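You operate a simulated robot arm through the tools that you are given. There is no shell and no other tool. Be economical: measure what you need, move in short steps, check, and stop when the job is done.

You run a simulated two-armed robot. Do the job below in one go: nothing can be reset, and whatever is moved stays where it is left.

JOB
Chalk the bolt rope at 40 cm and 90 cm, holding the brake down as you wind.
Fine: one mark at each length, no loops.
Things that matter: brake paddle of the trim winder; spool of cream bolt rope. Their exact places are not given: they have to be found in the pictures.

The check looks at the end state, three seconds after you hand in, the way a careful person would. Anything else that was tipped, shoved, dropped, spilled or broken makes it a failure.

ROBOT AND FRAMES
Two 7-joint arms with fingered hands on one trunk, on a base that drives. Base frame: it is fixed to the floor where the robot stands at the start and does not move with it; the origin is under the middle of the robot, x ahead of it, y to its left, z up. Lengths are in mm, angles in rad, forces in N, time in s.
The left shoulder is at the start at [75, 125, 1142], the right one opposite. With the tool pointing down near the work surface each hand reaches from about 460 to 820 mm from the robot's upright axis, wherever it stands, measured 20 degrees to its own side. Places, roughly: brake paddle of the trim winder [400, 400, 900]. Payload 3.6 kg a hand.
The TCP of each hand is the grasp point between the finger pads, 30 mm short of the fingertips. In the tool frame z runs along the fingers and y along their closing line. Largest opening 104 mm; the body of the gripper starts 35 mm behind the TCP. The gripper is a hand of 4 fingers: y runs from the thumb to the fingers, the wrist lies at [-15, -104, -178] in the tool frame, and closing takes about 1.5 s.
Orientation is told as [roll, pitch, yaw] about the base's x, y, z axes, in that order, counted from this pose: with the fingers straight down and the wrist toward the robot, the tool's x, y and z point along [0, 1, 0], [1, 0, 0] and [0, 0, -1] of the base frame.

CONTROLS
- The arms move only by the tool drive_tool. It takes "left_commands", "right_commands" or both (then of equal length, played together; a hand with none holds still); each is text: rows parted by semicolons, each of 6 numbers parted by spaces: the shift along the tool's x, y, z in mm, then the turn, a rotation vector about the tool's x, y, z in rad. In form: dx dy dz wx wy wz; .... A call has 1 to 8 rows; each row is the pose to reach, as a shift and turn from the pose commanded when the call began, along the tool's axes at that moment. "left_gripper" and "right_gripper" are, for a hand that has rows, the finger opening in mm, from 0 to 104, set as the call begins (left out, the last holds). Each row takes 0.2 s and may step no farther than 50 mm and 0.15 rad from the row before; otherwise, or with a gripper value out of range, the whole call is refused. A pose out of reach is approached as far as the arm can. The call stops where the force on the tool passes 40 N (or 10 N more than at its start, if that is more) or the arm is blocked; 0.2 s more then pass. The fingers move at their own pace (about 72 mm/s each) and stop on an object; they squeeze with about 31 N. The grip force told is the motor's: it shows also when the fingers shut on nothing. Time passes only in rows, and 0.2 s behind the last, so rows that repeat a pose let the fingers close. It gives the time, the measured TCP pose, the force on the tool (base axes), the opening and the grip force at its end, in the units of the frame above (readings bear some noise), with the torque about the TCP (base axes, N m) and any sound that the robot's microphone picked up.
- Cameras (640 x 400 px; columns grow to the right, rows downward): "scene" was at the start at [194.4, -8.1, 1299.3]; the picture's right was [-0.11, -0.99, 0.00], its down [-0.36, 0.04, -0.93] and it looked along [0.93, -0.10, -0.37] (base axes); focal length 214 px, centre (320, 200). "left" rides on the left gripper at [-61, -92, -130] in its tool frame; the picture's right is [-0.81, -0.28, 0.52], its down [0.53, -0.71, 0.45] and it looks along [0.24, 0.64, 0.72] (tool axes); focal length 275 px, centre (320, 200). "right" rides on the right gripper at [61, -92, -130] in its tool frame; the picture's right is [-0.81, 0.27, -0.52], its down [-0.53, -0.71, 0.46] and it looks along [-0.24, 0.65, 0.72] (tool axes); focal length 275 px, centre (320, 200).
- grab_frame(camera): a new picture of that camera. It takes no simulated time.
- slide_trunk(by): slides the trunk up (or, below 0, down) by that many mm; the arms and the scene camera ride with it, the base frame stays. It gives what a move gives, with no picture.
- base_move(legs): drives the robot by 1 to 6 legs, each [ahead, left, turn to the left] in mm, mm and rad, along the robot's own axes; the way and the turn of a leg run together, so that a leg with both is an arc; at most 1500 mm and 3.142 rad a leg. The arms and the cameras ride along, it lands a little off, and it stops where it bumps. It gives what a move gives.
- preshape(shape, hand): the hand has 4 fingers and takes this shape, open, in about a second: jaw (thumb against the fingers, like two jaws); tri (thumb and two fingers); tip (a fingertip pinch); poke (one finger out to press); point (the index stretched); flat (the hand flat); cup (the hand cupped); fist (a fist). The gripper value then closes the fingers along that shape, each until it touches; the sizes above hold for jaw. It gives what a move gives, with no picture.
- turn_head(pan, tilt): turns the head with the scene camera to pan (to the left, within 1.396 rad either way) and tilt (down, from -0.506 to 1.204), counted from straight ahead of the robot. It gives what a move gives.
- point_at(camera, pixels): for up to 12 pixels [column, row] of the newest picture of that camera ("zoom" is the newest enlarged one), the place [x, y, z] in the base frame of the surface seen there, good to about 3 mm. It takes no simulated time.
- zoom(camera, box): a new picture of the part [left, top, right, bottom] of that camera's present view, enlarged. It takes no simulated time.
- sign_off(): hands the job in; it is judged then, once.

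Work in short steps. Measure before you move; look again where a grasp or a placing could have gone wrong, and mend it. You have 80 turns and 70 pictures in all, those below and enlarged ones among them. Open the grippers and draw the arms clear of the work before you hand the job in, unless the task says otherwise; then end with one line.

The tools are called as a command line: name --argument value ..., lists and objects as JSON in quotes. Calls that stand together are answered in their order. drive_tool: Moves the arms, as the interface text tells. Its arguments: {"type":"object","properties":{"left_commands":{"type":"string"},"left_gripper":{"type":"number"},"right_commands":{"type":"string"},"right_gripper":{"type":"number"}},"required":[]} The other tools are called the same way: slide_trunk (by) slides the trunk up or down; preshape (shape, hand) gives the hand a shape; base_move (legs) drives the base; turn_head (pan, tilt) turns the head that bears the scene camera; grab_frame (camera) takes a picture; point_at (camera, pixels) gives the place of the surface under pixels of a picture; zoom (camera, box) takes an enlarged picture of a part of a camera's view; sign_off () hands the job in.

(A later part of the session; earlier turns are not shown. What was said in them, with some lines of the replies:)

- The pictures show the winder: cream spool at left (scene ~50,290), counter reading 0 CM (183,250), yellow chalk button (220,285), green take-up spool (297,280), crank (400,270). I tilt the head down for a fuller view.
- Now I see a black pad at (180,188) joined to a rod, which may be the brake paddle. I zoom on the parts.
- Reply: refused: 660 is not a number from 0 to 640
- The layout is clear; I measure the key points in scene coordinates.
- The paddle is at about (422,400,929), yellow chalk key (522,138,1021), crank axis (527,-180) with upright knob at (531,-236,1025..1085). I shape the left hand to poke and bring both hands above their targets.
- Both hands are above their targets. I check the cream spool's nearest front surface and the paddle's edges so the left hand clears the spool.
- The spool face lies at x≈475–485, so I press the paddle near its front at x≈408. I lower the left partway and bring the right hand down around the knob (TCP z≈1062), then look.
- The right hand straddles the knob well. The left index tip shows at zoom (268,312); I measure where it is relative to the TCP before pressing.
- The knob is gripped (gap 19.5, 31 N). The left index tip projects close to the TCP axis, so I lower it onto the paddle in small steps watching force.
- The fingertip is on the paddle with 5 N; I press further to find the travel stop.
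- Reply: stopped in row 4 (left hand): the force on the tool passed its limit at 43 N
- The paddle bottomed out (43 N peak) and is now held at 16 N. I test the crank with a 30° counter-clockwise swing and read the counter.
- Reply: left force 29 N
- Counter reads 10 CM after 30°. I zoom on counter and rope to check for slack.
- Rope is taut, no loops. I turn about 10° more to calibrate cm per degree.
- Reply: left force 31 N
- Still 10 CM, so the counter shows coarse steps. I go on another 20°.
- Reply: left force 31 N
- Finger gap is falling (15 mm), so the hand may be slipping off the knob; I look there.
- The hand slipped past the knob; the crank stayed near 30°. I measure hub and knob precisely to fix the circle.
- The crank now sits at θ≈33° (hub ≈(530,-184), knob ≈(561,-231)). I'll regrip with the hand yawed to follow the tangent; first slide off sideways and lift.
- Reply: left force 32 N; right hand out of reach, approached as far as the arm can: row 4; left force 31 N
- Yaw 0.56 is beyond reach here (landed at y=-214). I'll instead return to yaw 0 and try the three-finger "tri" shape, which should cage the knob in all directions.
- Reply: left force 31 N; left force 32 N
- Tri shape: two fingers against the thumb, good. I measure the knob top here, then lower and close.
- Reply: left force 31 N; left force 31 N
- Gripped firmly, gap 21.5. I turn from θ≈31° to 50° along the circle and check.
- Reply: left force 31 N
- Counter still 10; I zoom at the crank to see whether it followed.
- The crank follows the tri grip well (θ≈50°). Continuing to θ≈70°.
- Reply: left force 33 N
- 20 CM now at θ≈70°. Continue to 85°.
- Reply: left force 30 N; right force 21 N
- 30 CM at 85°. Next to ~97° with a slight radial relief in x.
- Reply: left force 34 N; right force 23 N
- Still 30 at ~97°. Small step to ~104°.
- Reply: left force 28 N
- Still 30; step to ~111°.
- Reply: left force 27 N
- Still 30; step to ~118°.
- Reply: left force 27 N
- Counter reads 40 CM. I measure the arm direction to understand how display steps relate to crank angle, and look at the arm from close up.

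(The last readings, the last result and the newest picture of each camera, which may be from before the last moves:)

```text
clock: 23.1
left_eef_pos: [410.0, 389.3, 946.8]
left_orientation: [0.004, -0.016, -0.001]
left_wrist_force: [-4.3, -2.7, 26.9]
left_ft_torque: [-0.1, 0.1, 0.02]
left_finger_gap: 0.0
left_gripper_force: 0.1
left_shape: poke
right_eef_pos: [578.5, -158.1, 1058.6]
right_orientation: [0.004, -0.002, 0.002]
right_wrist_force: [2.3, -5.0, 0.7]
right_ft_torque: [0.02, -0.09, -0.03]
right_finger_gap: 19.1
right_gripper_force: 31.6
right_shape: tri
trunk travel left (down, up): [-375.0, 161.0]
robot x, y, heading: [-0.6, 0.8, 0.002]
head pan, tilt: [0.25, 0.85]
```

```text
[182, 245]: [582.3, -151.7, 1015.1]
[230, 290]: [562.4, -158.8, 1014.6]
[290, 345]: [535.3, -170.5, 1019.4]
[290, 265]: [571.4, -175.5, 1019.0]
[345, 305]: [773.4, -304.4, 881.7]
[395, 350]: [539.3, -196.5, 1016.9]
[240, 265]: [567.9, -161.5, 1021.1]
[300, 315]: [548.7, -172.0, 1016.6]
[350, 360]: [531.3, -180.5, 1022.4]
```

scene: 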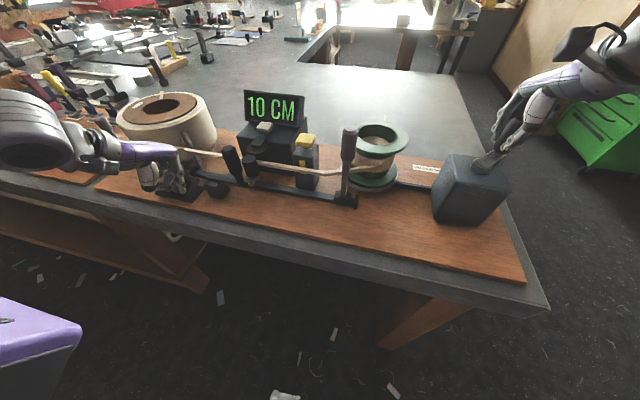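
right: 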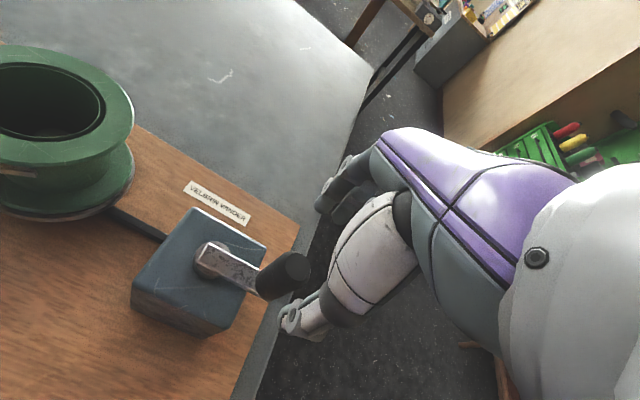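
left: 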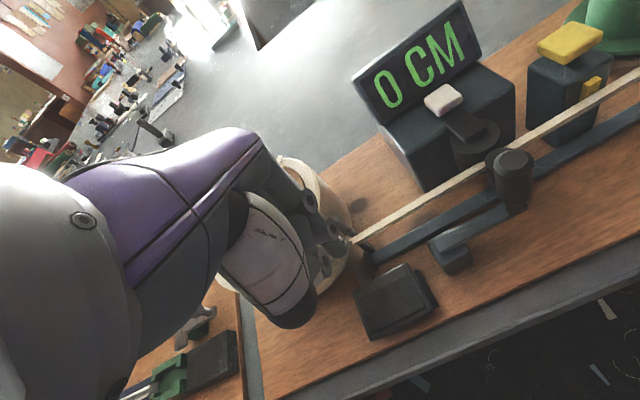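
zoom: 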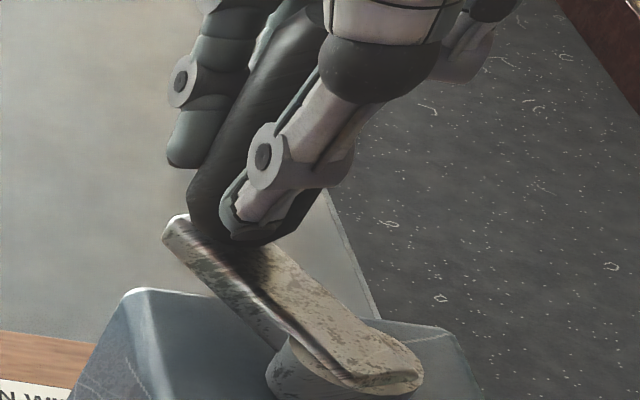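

Display steps could be truncated or rounded; the angle compatible with both is ~122°. I advance ~4.5° and confirm 40 CM still shows.

drive_tool --right_commands "3.8 -2.2 0 0 0 0;3.8 -2.2 0 0 0 0"

zoom --camera "scene" --box '[140, 70, 540, 270]'

```text
clock: 23.8
left_eef_pos: [412.2, 389.0, 947.9]
left_orientation: [0.003, -0.016, 0.001]
left_wrist_force: [-1.7, -3.3, 24.3]
left_ft_torque: [-0.16, 0.03, -0.01]
left_finger_gap: 0.0
left_gripper_force: 0.1
left_shape: poke
right_eef_pos: [576.9, -152.7, 1059.4]
right_orientation: [0.003, -0.003, 0.002]
right_wrist_force: [-2.1, -7.9, 6.6]
right_ft_torque: [-0.07, -0.06, -0.08]
right_finger_gap: 19.3
right_gripper_force: 31.2
right_shape: tri
trunk travel left (down, up): [-375.0, 161.0]
robot x, y, heading: [1.9, -1.1, 0.002]
head pan, tilt: [0.25, 0.85]
```

```text
1.60 times, centred on (340, 170) of scene
```

zoom: 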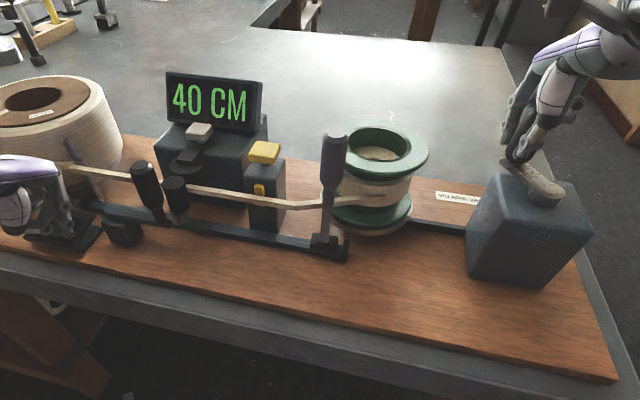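

40 CM held and rope taut. I release the knob, lift, switch the right hand to poke, and move above the yellow key at (522,138,1021).

drive_tool --right_commands "0 0 0 0 0 0;0 0 0 0 0 0;0 0 0 0 0 0;0 0 -35 0 0 0;0 0 -70 0 0 0;0 0 -105 0 0 0" --right_gripper 104

preshape --hand "right" --shape "poke"

drive_tool --right_commands "42 -8 0 0 0 0;84 -16 0 0 0 0;126 -24 0 0 0 0;168 -32 0 0 0 0;210 -40 0 0 0 0;252 -48 0 0 0 0;291 -55 0 0 0 0;291 -55 0 0 0 0"

grab_frame --camera "scene"

```text
clock: 25.1
left_eef_pos: [410.7, 389.6, 947.4]
left_orientation: [0.005, -0.015, 0.0]
left_wrist_force: [-7.5, -6.0, 28.8]
left_ft_torque: [-0.27, 0.18, 0.0]
left_finger_gap: 0.2
left_gripper_force: 0.1
left_shape: poke
right_eef_pos: [576.3, -153.4, 1165.1]
right_orientation: [0.001, -0.002, 0.002]
right_wrist_force: [-0.4, -0.4, 0.1]
right_ft_torque: [0.02, 0.02, 0.03]
right_finger_gap: 103.6
right_gripper_force: 0.1
right_shape: tri
trunk travel left (down, up): [-375.0, 161.0]
robot x, y, heading: [1.9, -1.5, -0.0]
head pan, tilt: [0.25, 0.85]
```

```text
clock: 26.1
left_eef_pos: [410.8, 390.1, 947.8]
left_orientation: [0.002, -0.016, 0.001]
left_wrist_force: [-6.5, -7.4, 27.9]
left_ft_torque: [-0.3, 0.16, -0.03]
left_finger_gap: 0.1
left_gripper_force: 0.1
left_shape: poke
right_eef_pos: [575.5, -154.0, 1164.8]
right_orientation: [0.003, -0.001, 0.0]
right_wrist_force: [0.7, 0.0, 0.3]
right_ft_torque: [-0.01, -0.03, -0.02]
right_finger_gap: 0.0
right_gripper_force: 0.1
right_shape: poke
trunk travel left (down, up): [-375.0, 161.0]
robot x, y, heading: [-4.2, -0.6, -0.0]
head pan, tilt: [0.25, 0.85]
```

```text
clock: 27.9
left_eef_pos: [412.3, 391.1, 947.4]
left_orientation: [0.002, -0.017, -0.001]
left_wrist_force: [-6.5, -4.3, 28.3]
left_ft_torque: [-0.18, 0.15, -0.05]
left_finger_gap: 0.1
left_gripper_force: 0.0
left_shape: poke
right_eef_pos: [540.6, -71.7, 1165.3]
right_orientation: [0.002, -0.003, 0.0]
right_wrist_force: [0.0, -0.1, 0.7]
right_ft_torque: [-0.02, -0.03, -0.01]
right_finger_gap: 0.0
right_gripper_force: 0.1
right_shape: poke
right hand out of reach, approached as far as the arm can: row 2, 3, 4, 5, 6, 7, 8
trunk travel left (down, up): [-375.0, 161.0]
robot x, y, heading: [0.2, -0.1, 0.004]
head pan, tilt: [0.25, 0.85]
```

```text
34 pictures are left
```

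scene: 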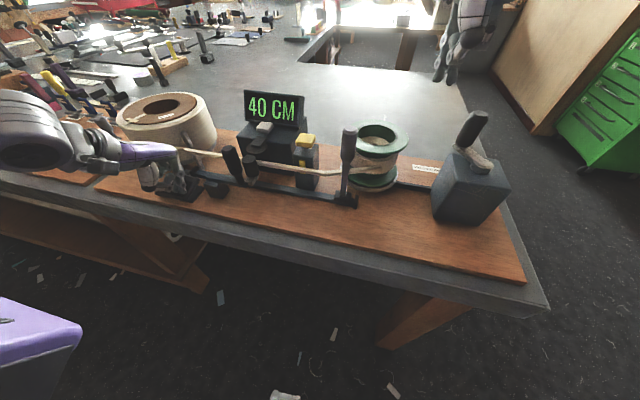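

The right arm can't cross that far, so the left must press the key; nothing is being wound meanwhile. I bring the right back above the crank and lift the left off the brake toward the key.

drive_tool --left_commands "0 0 -30 0 0 0;0 0 -70 0 0 0;0 0 -115 0 0 0;0 0 -160 0 0 0;0 0 -200 0 0 0;0 0 -200 0 0 0;0 0 -200 0 0 0" --right_commands "-42 8 0 0 0 0;-84 16 0 0 0 0;-126 24 0 0 0 0;-168 32 0 0 0 0;-210 40 0 0 0 0;-252 48 0 0 0 0;-291 55 0 0 0 0"

zoom --camera "scene" --box '[80, 60, 440, 240]'

point_at --camera "zoom" --pixels '[[395, 138], [405, 146], [290, 60], [395, 65], [325, 118], [475, 128]]'

```text
clock: 29.4
left_eef_pos: [407.5, 386.1, 1146.9]
left_orientation: [0.001, -0.011, -0.001]
left_wrist_force: [0.5, -0.3, -0.5]
left_ft_torque: [0.0, 0.0, 0.01]
left_finger_gap: 0.0
left_gripper_force: 0.1
left_shape: poke
right_eef_pos: [599.0, -370.9, 1159.9]
right_orientation: [0.0, 0.0, 0.002]
right_wrist_force: [1.4, -0.2, -0.9]
right_ft_torque: [0.03, 0.03, 0.02]
right_finger_gap: 0.2
right_gripper_force: 0.0
right_shape: poke
trunk travel left (down, up): [-375.0, 161.0]
robot x, y, heading: [0.1, 3.0, -0.001]
head pan, tilt: [0.25, 0.85]
```

```text
1.78 times, centred on (260, 150) of scene
```

zoom: 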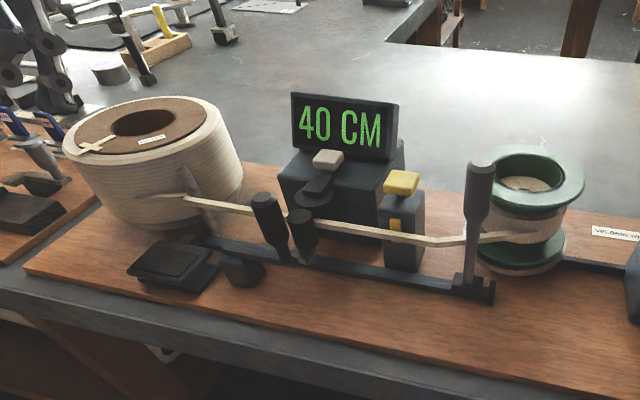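

```text
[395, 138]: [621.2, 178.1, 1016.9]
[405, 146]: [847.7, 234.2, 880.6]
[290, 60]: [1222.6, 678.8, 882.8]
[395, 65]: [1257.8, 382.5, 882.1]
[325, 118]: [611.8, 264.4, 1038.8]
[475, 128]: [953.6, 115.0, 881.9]
```

Still 40 CM, rope taut without the brake. I measure the key top and display top.

point_at --camera "zoom" --pixels '[[402, 183], [390, 186], [415, 190], [402, 172], [295, 96], [395, 104], [328, 157], [480, 162], [400, 225]]'

drive_tool --left_commands "-41 19 0 0 0 0;-82 38 0 0 0 0;-123 57 0 0 0 0;-164 76 0 0 0 0;-205 95 0 0 0 0;-248 114 0 0 0 0;-248 114 30 0 0 0;-248 114 60 0 0 0"

zoom --camera "scene" --box '[160, 50, 420, 212]'

```text
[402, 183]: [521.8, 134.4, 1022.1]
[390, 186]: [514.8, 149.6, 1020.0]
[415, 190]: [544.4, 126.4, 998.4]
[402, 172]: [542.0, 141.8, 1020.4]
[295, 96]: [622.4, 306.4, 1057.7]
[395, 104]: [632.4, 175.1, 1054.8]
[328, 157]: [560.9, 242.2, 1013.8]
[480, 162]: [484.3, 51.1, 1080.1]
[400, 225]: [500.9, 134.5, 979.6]
```

```text
clock: 31.2
left_eef_pos: [524.1, 142.9, 1086.1]
left_orientation: [0.003, -0.011, 0.0]
left_wrist_force: [-0.4, 0.6, -0.1]
left_ft_torque: [0.0, 0.0, 0.01]
left_finger_gap: 0.2
left_gripper_force: 0.0
left_shape: poke
right_eef_pos: [600.6, -370.4, 1159.8]
right_orientation: [0.0, 0.002, -0.001]
right_wrist_force: [0.6, 0.1, -0.7]
right_ft_torque: [0.01, 0.0, -0.04]
right_finger_gap: 0.0
right_gripper_force: 0.1
right_shape: poke
trunk travel left (down, up): [-375.0, 161.0]
robot x, y, heading: [-0.7, 1.8, -0.002]
head pan, tilt: [0.25, 0.85]
```

```text
2.46 times, centred on (290, 131) of scene
```

zoom: 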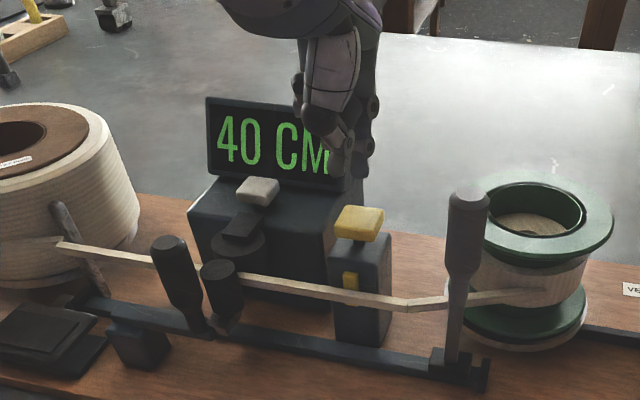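

The tip is just above the yellow key. I press down once, slowly.

drive_tool --left_commands "-3 2 15 0 0 0;-6 3 29 0 0 0;-6 3 35 0 0 0;-6 3 39 0 0 0;-6 3 43 0 0 0;-6 3 46 0 0 0"

zoom --camera "scene" --box '[200, 80, 400, 205]'

```text
clock: 32.6
left_eef_pos: [527.0, 136.4, 1041.6]
left_orientation: [0.001, -0.013, 0.001]
left_wrist_force: [-0.6, -0.9, 4.3]
left_ft_torque: [0.06, 0.01, 0.0]
left_finger_gap: 0.0
left_gripper_force: 0.1
left_shape: poke
right_eef_pos: [600.1, -370.4, 1160.8]
right_orientation: [0.001, 0.002, 0.0]
right_wrist_force: [0.1, -0.4, -0.2]
right_ft_torque: [0.02, -0.02, -0.03]
right_finger_gap: 0.2
right_gripper_force: 0.1
right_shape: poke
trunk travel left (down, up): [-375.0, 161.0]
robot x, y, heading: [-0.4, -1.0, 0.004]
head pan, tilt: [0.25, 0.85]
heard: click
```

```text
3.20 times, centred on (300, 142) of scene
```

zoom: 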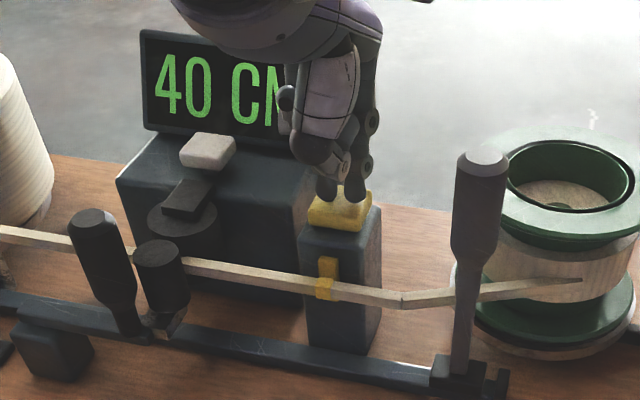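

Click heard and a yellow mark shows on the rope. I lift and return the left to above the brake, and preshape the right to tri.

drive_tool --left_commands "0 0 -50 0 0 0;0 0 -100 0 0 0;42 -19 -105 0 0 0;84 -38 -105 0 0 0;126 -57 -105 0 0 0;168 -76 -105 0 0 0;210 -95 -105 0 0 0;253 -116 -105 0 0 0"

preshape --hand "right" --shape "tri"

zoom --camera "scene" --box '[200, 80, 520, 280]'

point_at --camera "zoom" --pixels '[[555, 70], [545, 74], [565, 74], [528, 130], [545, 145], [565, 158], [535, 105]]'

```text
clock: 34.5
left_eef_pos: [413.1, 389.7, 1141.2]
left_orientation: [0.003, -0.013, -0.002]
left_wrist_force: [0.4, -0.5, -0.4]
left_ft_torque: [-0.02, 0.03, -0.02]
left_finger_gap: 0.0
left_gripper_force: 0.0
left_shape: poke
right_eef_pos: [601.2, -369.4, 1160.4]
right_orientation: [0.0, 0.001, 0.003]
right_wrist_force: [0.4, 0.3, -0.1]
right_ft_torque: [0.0, 0.02, 0.01]
right_finger_gap: 0.0
right_gripper_force: 0.0
right_shape: poke
trunk travel left (down, up): [-375.0, 161.0]
robot x, y, heading: [3.8, -0.3, 0.001]
head pan, tilt: [0.25, 0.85]
```

```text
clock: 35.4
left_eef_pos: [413.0, 387.5, 1141.9]
left_orientation: [0.003, -0.015, 0.001]
left_wrist_force: [-0.4, 0.3, -0.5]
left_ft_torque: [-0.04, -0.01, -0.01]
left_finger_gap: 0.3
left_gripper_force: 0.1
left_shape: poke
right_eef_pos: [600.4, -369.3, 1159.9]
right_orientation: [0.001, 0.0, -0.001]
right_wrist_force: [-0.3, -0.1, 0.1]
right_ft_torque: [0.0, -0.05, -0.02]
right_finger_gap: 103.8
right_gripper_force: 0.1
right_shape: tri
trunk travel left (down, up): [-375.0, 161.0]
robot x, y, heading: [1.0, -1.9, 0.004]
head pan, tilt: [0.25, 0.85]
```

```text
2.00 times, centred on (360, 180) of scene
```

zoom: 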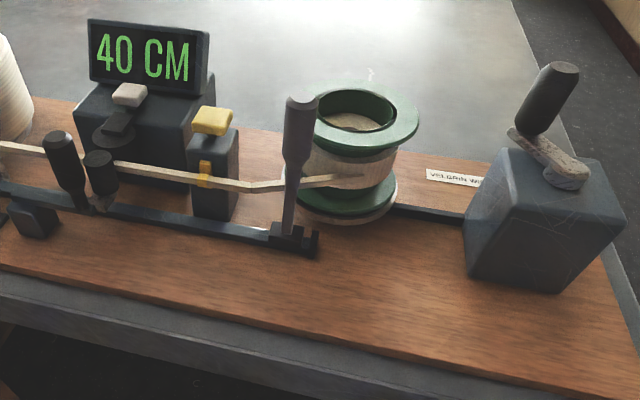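

```text
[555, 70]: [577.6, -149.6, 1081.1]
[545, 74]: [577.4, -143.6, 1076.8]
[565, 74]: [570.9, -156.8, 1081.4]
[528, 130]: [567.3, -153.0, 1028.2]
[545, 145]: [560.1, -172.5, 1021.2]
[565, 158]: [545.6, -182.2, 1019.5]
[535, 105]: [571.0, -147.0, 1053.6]
```

Mark made; the knob is now at (577,-152). I re-press the brake with the left, then bring the right over the knob.

drive_tool --left_commands "0 -2 45 0 0 0;0 -2 90 0 0 0;0 -2 135 0 0 0;0 -2 170 0 0 0;0 -2 185 0 0 0;0 -2 191 0 0 0;0 -2 194 0 0 0;0 -2 197 0 0 0"

drive_tool --right_commands "44 -5 6 0 0 0;88 -10 12 0 0 0;132 -15 18 0 0 0;176 -20 24 0 0 0;217 -23 30 0 0 0;217 -23 65 0 0 0;217 -23 100 0 0 0"

zoom --camera "scene" --box '[80, 50, 560, 350]'

```text
clock: 37.1
left_eef_pos: [410.3, 387.6, 948.5]
left_orientation: [0.001, -0.014, -0.001]
left_wrist_force: [-2.2, -2.5, 9.2]
left_ft_torque: [-0.1, 0.08, -0.01]
left_finger_gap: 0.0
left_gripper_force: 0.1
left_shape: poke
right_eef_pos: [598.4, -369.6, 1159.6]
right_orientation: [0.001, 0.0, 0.0]
right_wrist_force: [-0.3, 0.1, 0.1]
right_ft_torque: [0.02, 0.03, -0.02]
right_finger_gap: 103.9
right_gripper_force: 0.0
right_shape: tri
trunk travel left (down, up): [-375.0, 161.0]
robot x, y, heading: [1.9, 0.6, -0.001]
head pan, tilt: [0.25, 0.85]
```

```text
clock: 38.8
left_eef_pos: [410.9, 387.4, 947.6]
left_orientation: [0.002, -0.018, 0.0]
left_wrist_force: [-2.6, 0.4, 17.2]
left_ft_torque: [-0.13, 0.0, -0.02]
left_finger_gap: 0.2
left_gripper_force: 0.1
left_shape: poke
right_eef_pos: [575.3, -152.5, 1063.2]
right_orientation: [0.001, 0.001, -0.001]
right_wrist_force: [-0.4, -1.8, 0.1]
right_ft_torque: [-0.01, 0.02, -0.02]
right_finger_gap: 103.9
right_gripper_force: 0.0
right_shape: tri
trunk travel left (down, up): [-375.0, 161.0]
robot x, y, heading: [0.3, 1.5, -0.001]
head pan, tilt: [0.25, 0.85]
```

```text
1.33 times, centred on (320, 200) of scene
```

zoom: 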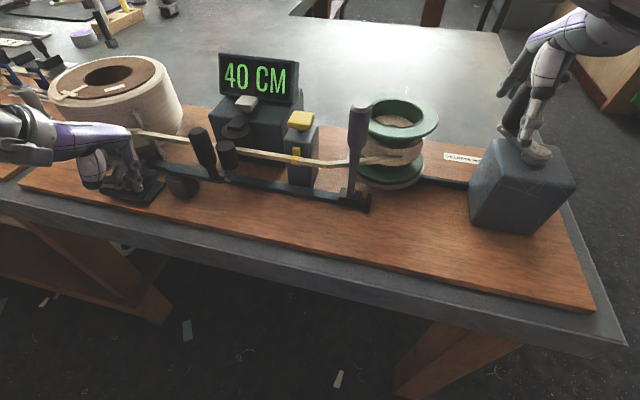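

Brake is pressed (17 N); I add 2 mm, close on the knob, and wind to θ≈145°.

drive_tool --left_commands "0 0 1 0 0 0;0 0 2 0 0 0;0 0 2 0 0 0;0 0 2 0 0 0;0 0 2 0 0 0;0 0 2 0 0 0" --right_commands "0 1 0 0 0 0;0 1 0 0 0 0;0 1 0 0 0 0;0 1 0 0 0 0;0 1 0 0 0 0;0 1 0 0 0 0" --right_gripper 0

drive_tool --right_commands "5.4 -4.1 0 0 0 0;10.3 -8.9 0 0 0 0;14.6 -14.3 0 0 0 0;14.6 -14.3 0 0 0 0"

zoom --camera "scene" --box '[230, 70, 550, 270]'

```text
clock: 40.1
left_eef_pos: [411.5, 388.0, 947.7]
left_orientation: [0.005, -0.017, -0.002]
left_wrist_force: [1.4, -1.1, 30.7]
left_ft_torque: [-0.2, -0.18, -0.01]
left_finger_gap: 0.0
left_gripper_force: 0.0
left_shape: poke
right_eef_pos: [575.4, -152.8, 1062.4]
right_orientation: [0.001, 0.001, 0.002]
right_wrist_force: [-2.0, -0.8, -2.9]
right_ft_torque: [0.18, -0.03, -0.02]
right_finger_gap: 19.5
right_gripper_force: 31.1
right_shape: tri
trunk travel left (down, up): [-375.0, 161.0]
robot x, y, heading: [0.0, -0.1, -0.0]
head pan, tilt: [0.25, 0.85]
```

```text
clock: 41.1
left_eef_pos: [410.8, 386.9, 947.9]
left_orientation: [0.003, -0.019, 0.0]
left_wrist_force: [1.1, -5.3, 34.9]
left_ft_torque: [-0.31, -0.16, 0.02]
left_finger_gap: 0.0
left_gripper_force: 0.1
left_shape: poke
right_eef_pos: [562.0, -139.5, 1062.8]
right_orientation: [0.003, -0.001, 0.003]
right_wrist_force: [6.5, 6.0, -0.8]
right_ft_torque: [0.19, -0.15, 0.07]
right_finger_gap: 19.6
right_gripper_force: 30.7
right_shape: tri
trunk travel left (down, up): [-375.0, 161.0]
robot x, y, heading: [-1.2, 4.6, 0.002]
head pan, tilt: [0.25, 0.85]
```

```text
2.00 times, centred on (390, 170) of scene
```

zoom: 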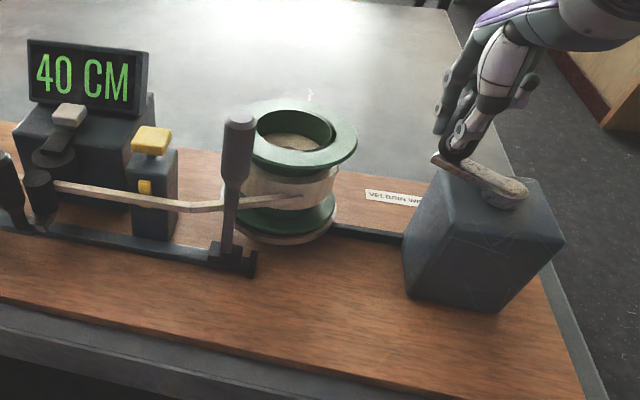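

Still 40 at 145°. Step to 150°.

drive_tool --right_commands "2.6 -4.1 0 0 0 0;2.6 -4.1 0 0 0 0"

zoom --camera "scene" --box '[230, 70, 550, 270]'

```text
clock: 41.8
left_eef_pos: [412.1, 388.5, 947.9]
left_orientation: [0.001, -0.018, 0.0]
left_wrist_force: [-1.0, -6.7, 36.4]
left_ft_torque: [-0.34, -0.09, 0.0]
left_finger_gap: 0.0
left_gripper_force: 0.0
left_shape: poke
right_eef_pos: [558.1, -135.9, 1063.1]
right_orientation: [0.002, -0.001, 0.001]
right_wrist_force: [10.4, 6.9, -0.4]
right_ft_torque: [0.19, -0.33, 0.15]
right_finger_gap: 19.5
right_gripper_force: 30.5
right_shape: tri
trunk travel left (down, up): [-375.0, 161.0]
robot x, y, heading: [0.0, -0.2, 0.002]
head pan, tilt: [0.25, 0.85]
```

```text
2.00 times, centred on (390, 170) of scene
```

zoom: 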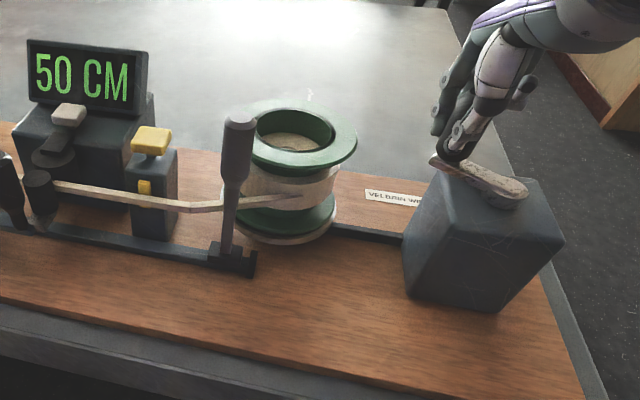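

50 CM at ~150°. Sweep on to ~185°.

drive_tool --right_commands "3 -6.1 0 0 0 0;5.3 -12.6 0 0 0 0;6.8 -19.2 0 0 0 0;7.5 -26 0 0 0 0;7.3 -32.9 0 0 0 0;7.3 -32.9 0 0 0 0"

zoom --camera "scene" --box '[230, 70, 550, 270]'

```text
clock: 43.1
left_eef_pos: [411.9, 388.0, 947.4]
left_orientation: [0.002, -0.021, -0.002]
left_wrist_force: [1.1, -7.6, 35.4]
left_ft_torque: [-0.4, -0.14, -0.03]
left_finger_gap: 0.0
left_gripper_force: 0.1
left_shape: poke
right_eef_pos: [522.9, -128.5, 1062.7]
right_orientation: [0.002, 0.001, 0.002]
right_wrist_force: [3.2, 12.7, 0.7]
right_ft_torque: [0.26, -0.19, 0.12]
right_finger_gap: 18.8
right_gripper_force: 31.1
right_shape: tri
trunk travel left (down, up): [-375.0, 161.0]
robot x, y, heading: [1.8, -3.5, -0.001]
head pan, tilt: [0.25, 0.85]
```

```text
2.00 times, centred on (390, 170) of scene
```

zoom: 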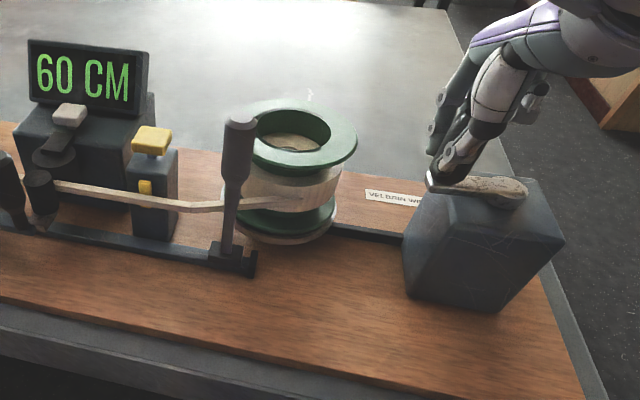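

60 CM at ~187°. Continue to ~218°, with 1.5 mm outward radial relief.

drive_tool --right_commands "0.5 -6.7 0 0 0 0;-1.3 -13.3 0 0 0 0;-4 -19.6 0 0 0 0;-7.3 -25.6 0 0 0 0;-10.2 -29.6 0 0 0 0;-10.2 -29.6 0 0 0 0"

zoom --camera "scene" --box '[230, 70, 550, 270]'

```text
clock: 44.5
left_eef_pos: [410.3, 387.2, 947.5]
left_orientation: [0.003, -0.02, 0.0]
left_wrist_force: [3.2, -1.8, 32.1]
left_ft_torque: [-0.2, -0.2, 0.0]
left_finger_gap: 0.0
left_gripper_force: 0.3
left_shape: poke
right_eef_pos: [493.7, -139.5, 1062.8]
right_orientation: [0.002, 0.0, -0.002]
right_wrist_force: [1.7, 3.2, 2.0]
right_ft_torque: [0.03, -0.12, 0.01]
right_finger_gap: 19.4
right_gripper_force: 31.3
right_shape: tri
trunk travel left (down, up): [-375.0, 161.0]
robot x, y, heading: [-0.2, 0.1, 0.001]
head pan, tilt: [0.25, 0.85]
```

```text
2.00 times, centred on (390, 170) of scene
```

zoom: 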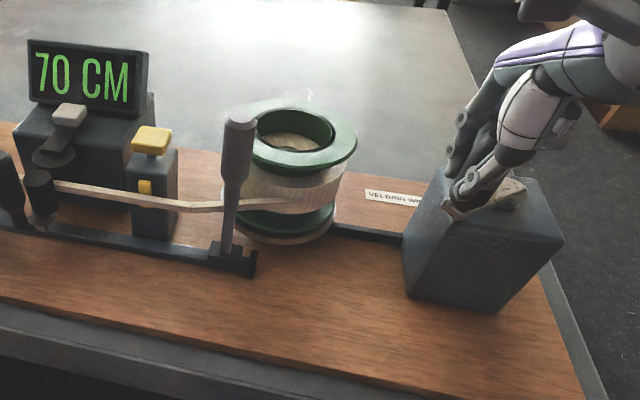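

70 CM at ~220°. A step to 236° will tell truncation from rounding (80 expected at 230 vs 242).

drive_tool --right_commands "-5.4 -5.6 0 0 0 0;-11.6 -10.4 0 0 0 0;-11.6 -10.4 0 0 0 0"

zoom --camera "scene" --box '[230, 70, 550, 270]'

```text
clock: 45.4
left_eef_pos: [410.9, 387.6, 947.8]
left_orientation: [0.002, -0.02, 0.001]
left_wrist_force: [3.4, -1.8, 32.2]
left_ft_torque: [-0.27, -0.2, 0.03]
left_finger_gap: 0.0
left_gripper_force: 0.0
left_shape: poke
right_eef_pos: [482.6, -151.0, 1062.2]
right_orientation: [0.0, -0.002, 0.0]
right_wrist_force: [-3.4, 5.5, 7.5]
right_ft_torque: [0.15, -0.06, 0.04]
right_finger_gap: 19.1
right_gripper_force: 31.1
right_shape: tri
trunk travel left (down, up): [-375.0, 161.0]
robot x, y, heading: [1.4, -2.8, 0.001]
head pan, tilt: [0.25, 0.85]
```

```text
2.00 times, centred on (390, 170) of scene
```

zoom: 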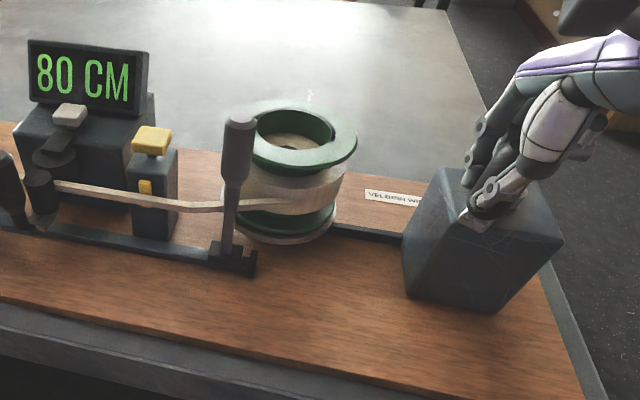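

80 CM already, so the display truncates at ~29° per 10 cm; 90 is due at ~261°. I go to 257°.

drive_tool --right_commands "-6.8 -3.9 0 0 0 0;-14 -6.9 0 0 0 0;-18.7 -8.2 0 0 0 0;-18.7 -8.2 0 0 0 0"

zoom --camera "scene" --box '[230, 70, 550, 270]'

```text
clock: 46.4
left_eef_pos: [410.9, 387.0, 946.9]
left_orientation: [0.003, -0.021, 0.001]
left_wrist_force: [1.9, -0.5, 30.9]
left_ft_torque: [-0.19, -0.23, 0.03]
left_finger_gap: 0.2
left_gripper_force: 0.0
left_shape: poke
right_eef_pos: [473.9, -170.1, 1062.9]
right_orientation: [0.002, -0.003, 0.0]
right_wrist_force: [0.7, 0.1, 12.0]
right_ft_torque: [0.04, -0.14, 0.05]
right_finger_gap: 19.3
right_gripper_force: 30.7
right_shape: tri
trunk travel left (down, up): [-375.0, 161.0]
robot x, y, heading: [-0.0, 1.6, 0.002]
head pan, tilt: [0.25, 0.85]
```

```text
2.00 times, centred on (390, 170) of scene
```

zoom: 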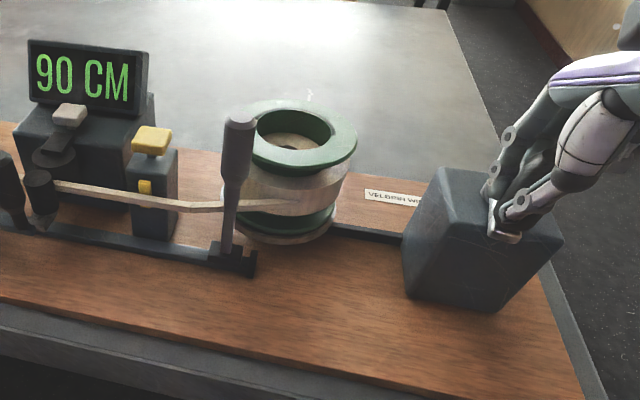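

90 CM just reached (fits ~28.5°/10 cm, truncated), so I'm right at 90. I release the knob (with a 1 mm settling advance), lift the right hand clear.

drive_tool --right_commands "-1 -0.2 0 0 0 0;-1 -0.2 0 0 0 0"

drive_tool --right_commands "0 0 0 0 0 0;0 0 0 0 0 0;0 0 0 0 0 0;0 0 -35 0 0 0;0 0 -70 0 0 0;0 0 -110 0 0 0;-45 0 -130 0 0 0;-90 0 -150 0 0 0" --right_gripper 104

zoom --camera "scene" --box '[80, 50, 560, 350]'

```text
clock: 47.0
left_eef_pos: [410.0, 388.8, 947.5]
left_orientation: [0.002, -0.019, 0.001]
left_wrist_force: [3.9, 0.2, 30.3]
left_ft_torque: [-0.17, -0.21, 0.02]
left_finger_gap: 0.0
left_gripper_force: 0.1
left_shape: poke
right_eef_pos: [474.5, -170.5, 1061.6]
right_orientation: [0.002, 0.0, -0.002]
right_wrist_force: [-1.5, 0.8, 11.9]
right_ft_torque: [0.06, -0.11, -0.01]
right_finger_gap: 19.2
right_gripper_force: 31.1
right_shape: tri
trunk travel left (down, up): [-375.0, 161.0]
robot x, y, heading: [1.4, 0.5, -0.004]
head pan, tilt: [0.25, 0.85]
```

```text
clock: 48.8
left_eef_pos: [410.8, 388.8, 948.1]
left_orientation: [0.005, -0.018, 0.001]
left_wrist_force: [1.7, -0.6, 32.8]
left_ft_torque: [-0.17, -0.13, 0.02]
left_finger_gap: 0.0
left_gripper_force: 0.1
left_shape: poke
right_eef_pos: [476.2, -260.2, 1210.0]
right_orientation: [0.0, 0.0, 0.002]
right_wrist_force: [0.1, 0.6, 0.0]
right_ft_torque: [0.01, -0.02, -0.02]
right_finger_gap: 103.7
right_gripper_force: 0.1
right_shape: tri
trunk travel left (down, up): [-375.0, 161.0]
robot x, y, heading: [-0.7, -0.5, -0.002]
head pan, tilt: [0.25, 0.85]
```

```text
1.33 times, centred on (320, 200) of scene
```

zoom: 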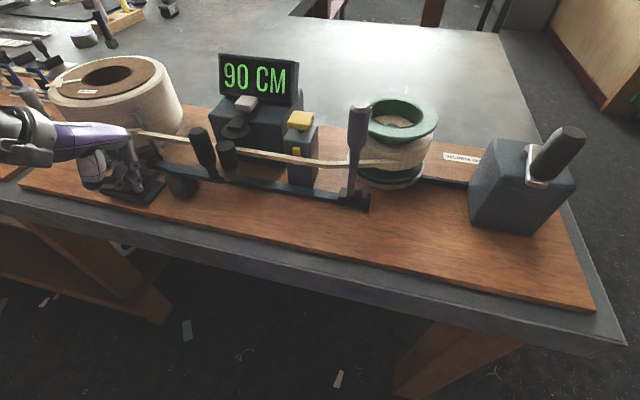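

90 CM holds, rope taut. The left lifts off the brake and goes above the key as before.

drive_tool --left_commands "0 0 -40 0 0 0;0 0 -85 0 0 0;0 0 -130 0 0 0;0 0 -170 0 0 0;0 0 -200 0 0 0;0 0 -200 0 0 0"

drive_tool --left_commands "-41 19 0 0 0 0;-82 38 0 0 0 0;-123 57 0 0 0 0;-164 76 0 0 0 0;-205 95 0 0 0 0;-250 116 0 0 0 0;-250 116 30 0 0 0;-250 116 60 0 0 0"

zoom --camera "scene" --box '[160, 50, 420, 212]'

```text
clock: 50.1
left_eef_pos: [412.4, 388.2, 1145.5]
left_orientation: [0.002, -0.011, -0.001]
left_wrist_force: [-0.5, 0.0, 0.1]
left_ft_torque: [0.02, 0.01, 0.0]
left_finger_gap: 0.3
left_gripper_force: 0.1
left_shape: poke
right_eef_pos: [478.3, -258.9, 1209.3]
right_orientation: [0.0, 0.002, 0.0]
right_wrist_force: [0.9, -0.3, 0.3]
right_ft_torque: [-0.03, -0.01, -0.04]
right_finger_gap: 103.6
right_gripper_force: 0.2
right_shape: tri
trunk travel left (down, up): [-375.0, 161.0]
robot x, y, heading: [-4.1, 0.2, -0.004]
head pan, tilt: [0.25, 0.85]
```

```text
clock: 52.0
left_eef_pos: [526.7, 138.4, 1087.2]
left_orientation: [0.001, -0.013, 0.0]
left_wrist_force: [-0.6, 0.5, -0.5]
left_ft_torque: [-0.03, 0.03, -0.01]
left_finger_gap: 0.0
left_gripper_force: 0.2
left_shape: poke
right_eef_pos: [479.1, -259.3, 1209.5]
right_orientation: [0.002, 0.001, 0.001]
right_wrist_force: [0.4, 0.4, 0.1]
right_ft_torque: [0.01, -0.01, 0.01]
right_finger_gap: 103.7
right_gripper_force: 0.1
right_shape: tri
trunk travel left (down, up): [-375.0, 161.0]
robot x, y, heading: [-0.7, -0.4, 0.001]
head pan, tilt: [0.25, 0.85]
```

```text
2.46 times, centred on (290, 131) of scene
```

zoom: 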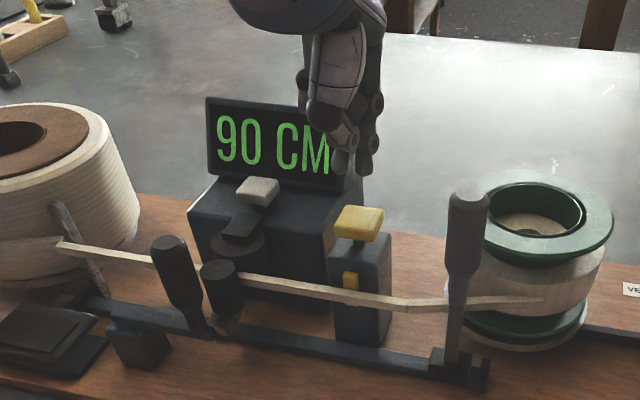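

Tip is over the key at 90 CM; I press once as before.

drive_tool --left_commands "0 0 15 0 0 0;-1 0 29 0 0 0;-1 0 36 0 0 0;-1 0 40 0 0 0;-1 0 44 0 0 0;-1 0 47 0 0 0"

zoom --camera "scene" --box '[200, 80, 400, 205]'

```text
clock: 53.4
left_eef_pos: [528.5, 139.4, 1041.3]
left_orientation: [0.002, -0.014, -0.001]
left_wrist_force: [-0.3, 1.4, 4.1]
left_ft_torque: [0.13, 0.0, 0.04]
left_finger_gap: 0.0
left_gripper_force: 0.0
left_shape: poke
right_eef_pos: [476.9, -259.2, 1210.6]
right_orientation: [-0.001, -0.002, 0.002]
right_wrist_force: [-1.1, 0.1, -0.4]
right_ft_torque: [-0.05, 0.01, 0.0]
right_finger_gap: 103.7
right_gripper_force: 0.2
right_shape: tri
trunk travel left (down, up): [-375.0, 161.0]
robot x, y, heading: [0.4, -0.1, 0.0]
head pan, tilt: [0.25, 0.85]
heard: click
```

```text
3.20 times, centred on (300, 142) of scene
```

zoom: 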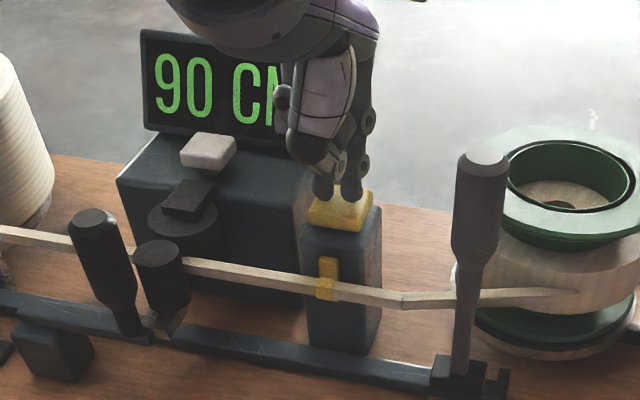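

Click heard and second chalk mark on the rope. I lift the left, draw it back clear, and open both hands.

drive_tool --left_commands "0 0 -50 0 0 0;0 0 -100 0 0 0;30 -15 -140 0 0 0;70 -25 -165 0 0 0;115 -40 -180 0 0 0;160 -55 -190 0 0 0;160 -55 -190 0 0 0"

preshape --hand "left" --shape "jaw"

grab_frame --camera "scene"

zoom --camera "scene" --box '[110, 70, 430, 230]'

```text
refused: row 3 steps farther than a row can; nothing moved
```

```text
clock: 54.2
left_eef_pos: [527.9, 138.2, 1040.5]
left_orientation: [0.001, -0.011, 0.0]
left_wrist_force: [-0.2, 0.5, -0.8]
left_ft_torque: [-0.03, -0.01, 0.01]
left_finger_gap: 103.9
left_gripper_force: 0.0
left_shape: jaw
right_eef_pos: [479.2, -259.4, 1208.9]
right_orientation: [-0.001, -0.002, 0.0]
right_wrist_force: [-0.2, -0.3, -0.1]
right_ft_torque: [0.01, -0.01, 0.01]
right_finger_gap: 103.6
right_gripper_force: 0.1
right_shape: tri
trunk travel left (down, up): [-375.0, 161.0]
robot x, y, heading: [-1.6, 3.3, 0.001]
head pan, tilt: [0.25, 0.85]
```

```text
19 pictures are left
```

scene: 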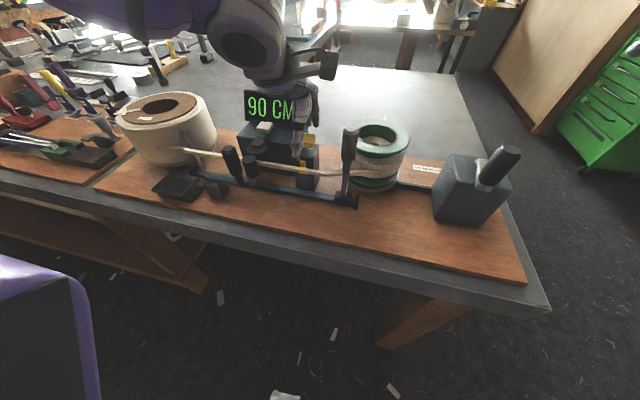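

```text
2.00 times, centred on (270, 150) of scene
```

zoom: 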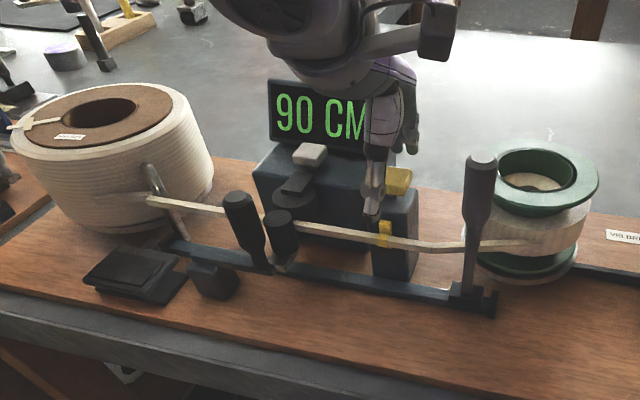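

The lift was refused (step too long), but the hand opened in place without contact force or another click. I lift straight up now with smaller steps.

drive_tool --left_commands "0 0 -30 0 0 0;0 0 -65 0 0 0;0 0 -100 0 0 0;20 -10 -130 0 0 0;50 -20 -155 0 0 0;85 -30 -175 0 0 0;120 -40 -190 0 0 0;120 -40 -190 0 0 0"

zoom --camera "scene" --box '[110, 70, 430, 230]'

```text
clock: 56.0
left_eef_pos: [483.2, 257.7, 1230.3]
left_orientation: [0.001, -0.011, 0.001]
left_wrist_force: [0.1, -0.6, 0.5]
left_ft_torque: [-0.03, 0.0, -0.02]
left_finger_gap: 103.9
left_gripper_force: 0.0
left_shape: jaw
right_eef_pos: [477.8, -260.1, 1208.0]
right_orientation: [-0.001, 0.003, 0.0]
right_wrist_force: [-0.5, 0.3, -0.2]
right_ft_torque: [0.01, -0.01, 0.02]
right_finger_gap: 103.8
right_gripper_force: 0.1
right_shape: tri
trunk travel left (down, up): [-375.0, 161.0]
robot x, y, heading: [0.2, 0.7, -0.0]
head pan, tilt: [0.25, 0.85]
```

```text
2.00 times, centred on (270, 150) of scene
```

zoom: 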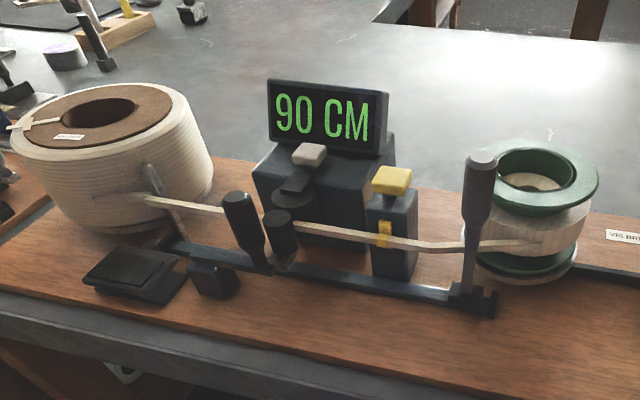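

Counter at 90 CM, mark visible on the rope at the chalker, rope taut, nothing disturbed, both hands open and clear. I hand in.

sign_off

```text
The job is handed in.
```

I chalked the bolt rope once with the counter at 40 CM and once at 90 CM, holding the brake down during all the winding, and the rope stayed taut with no loops. The counter only shows 10 cm steps, so from the crank angle I estimate the marks at about 42–43 cm and 90–91 cm.
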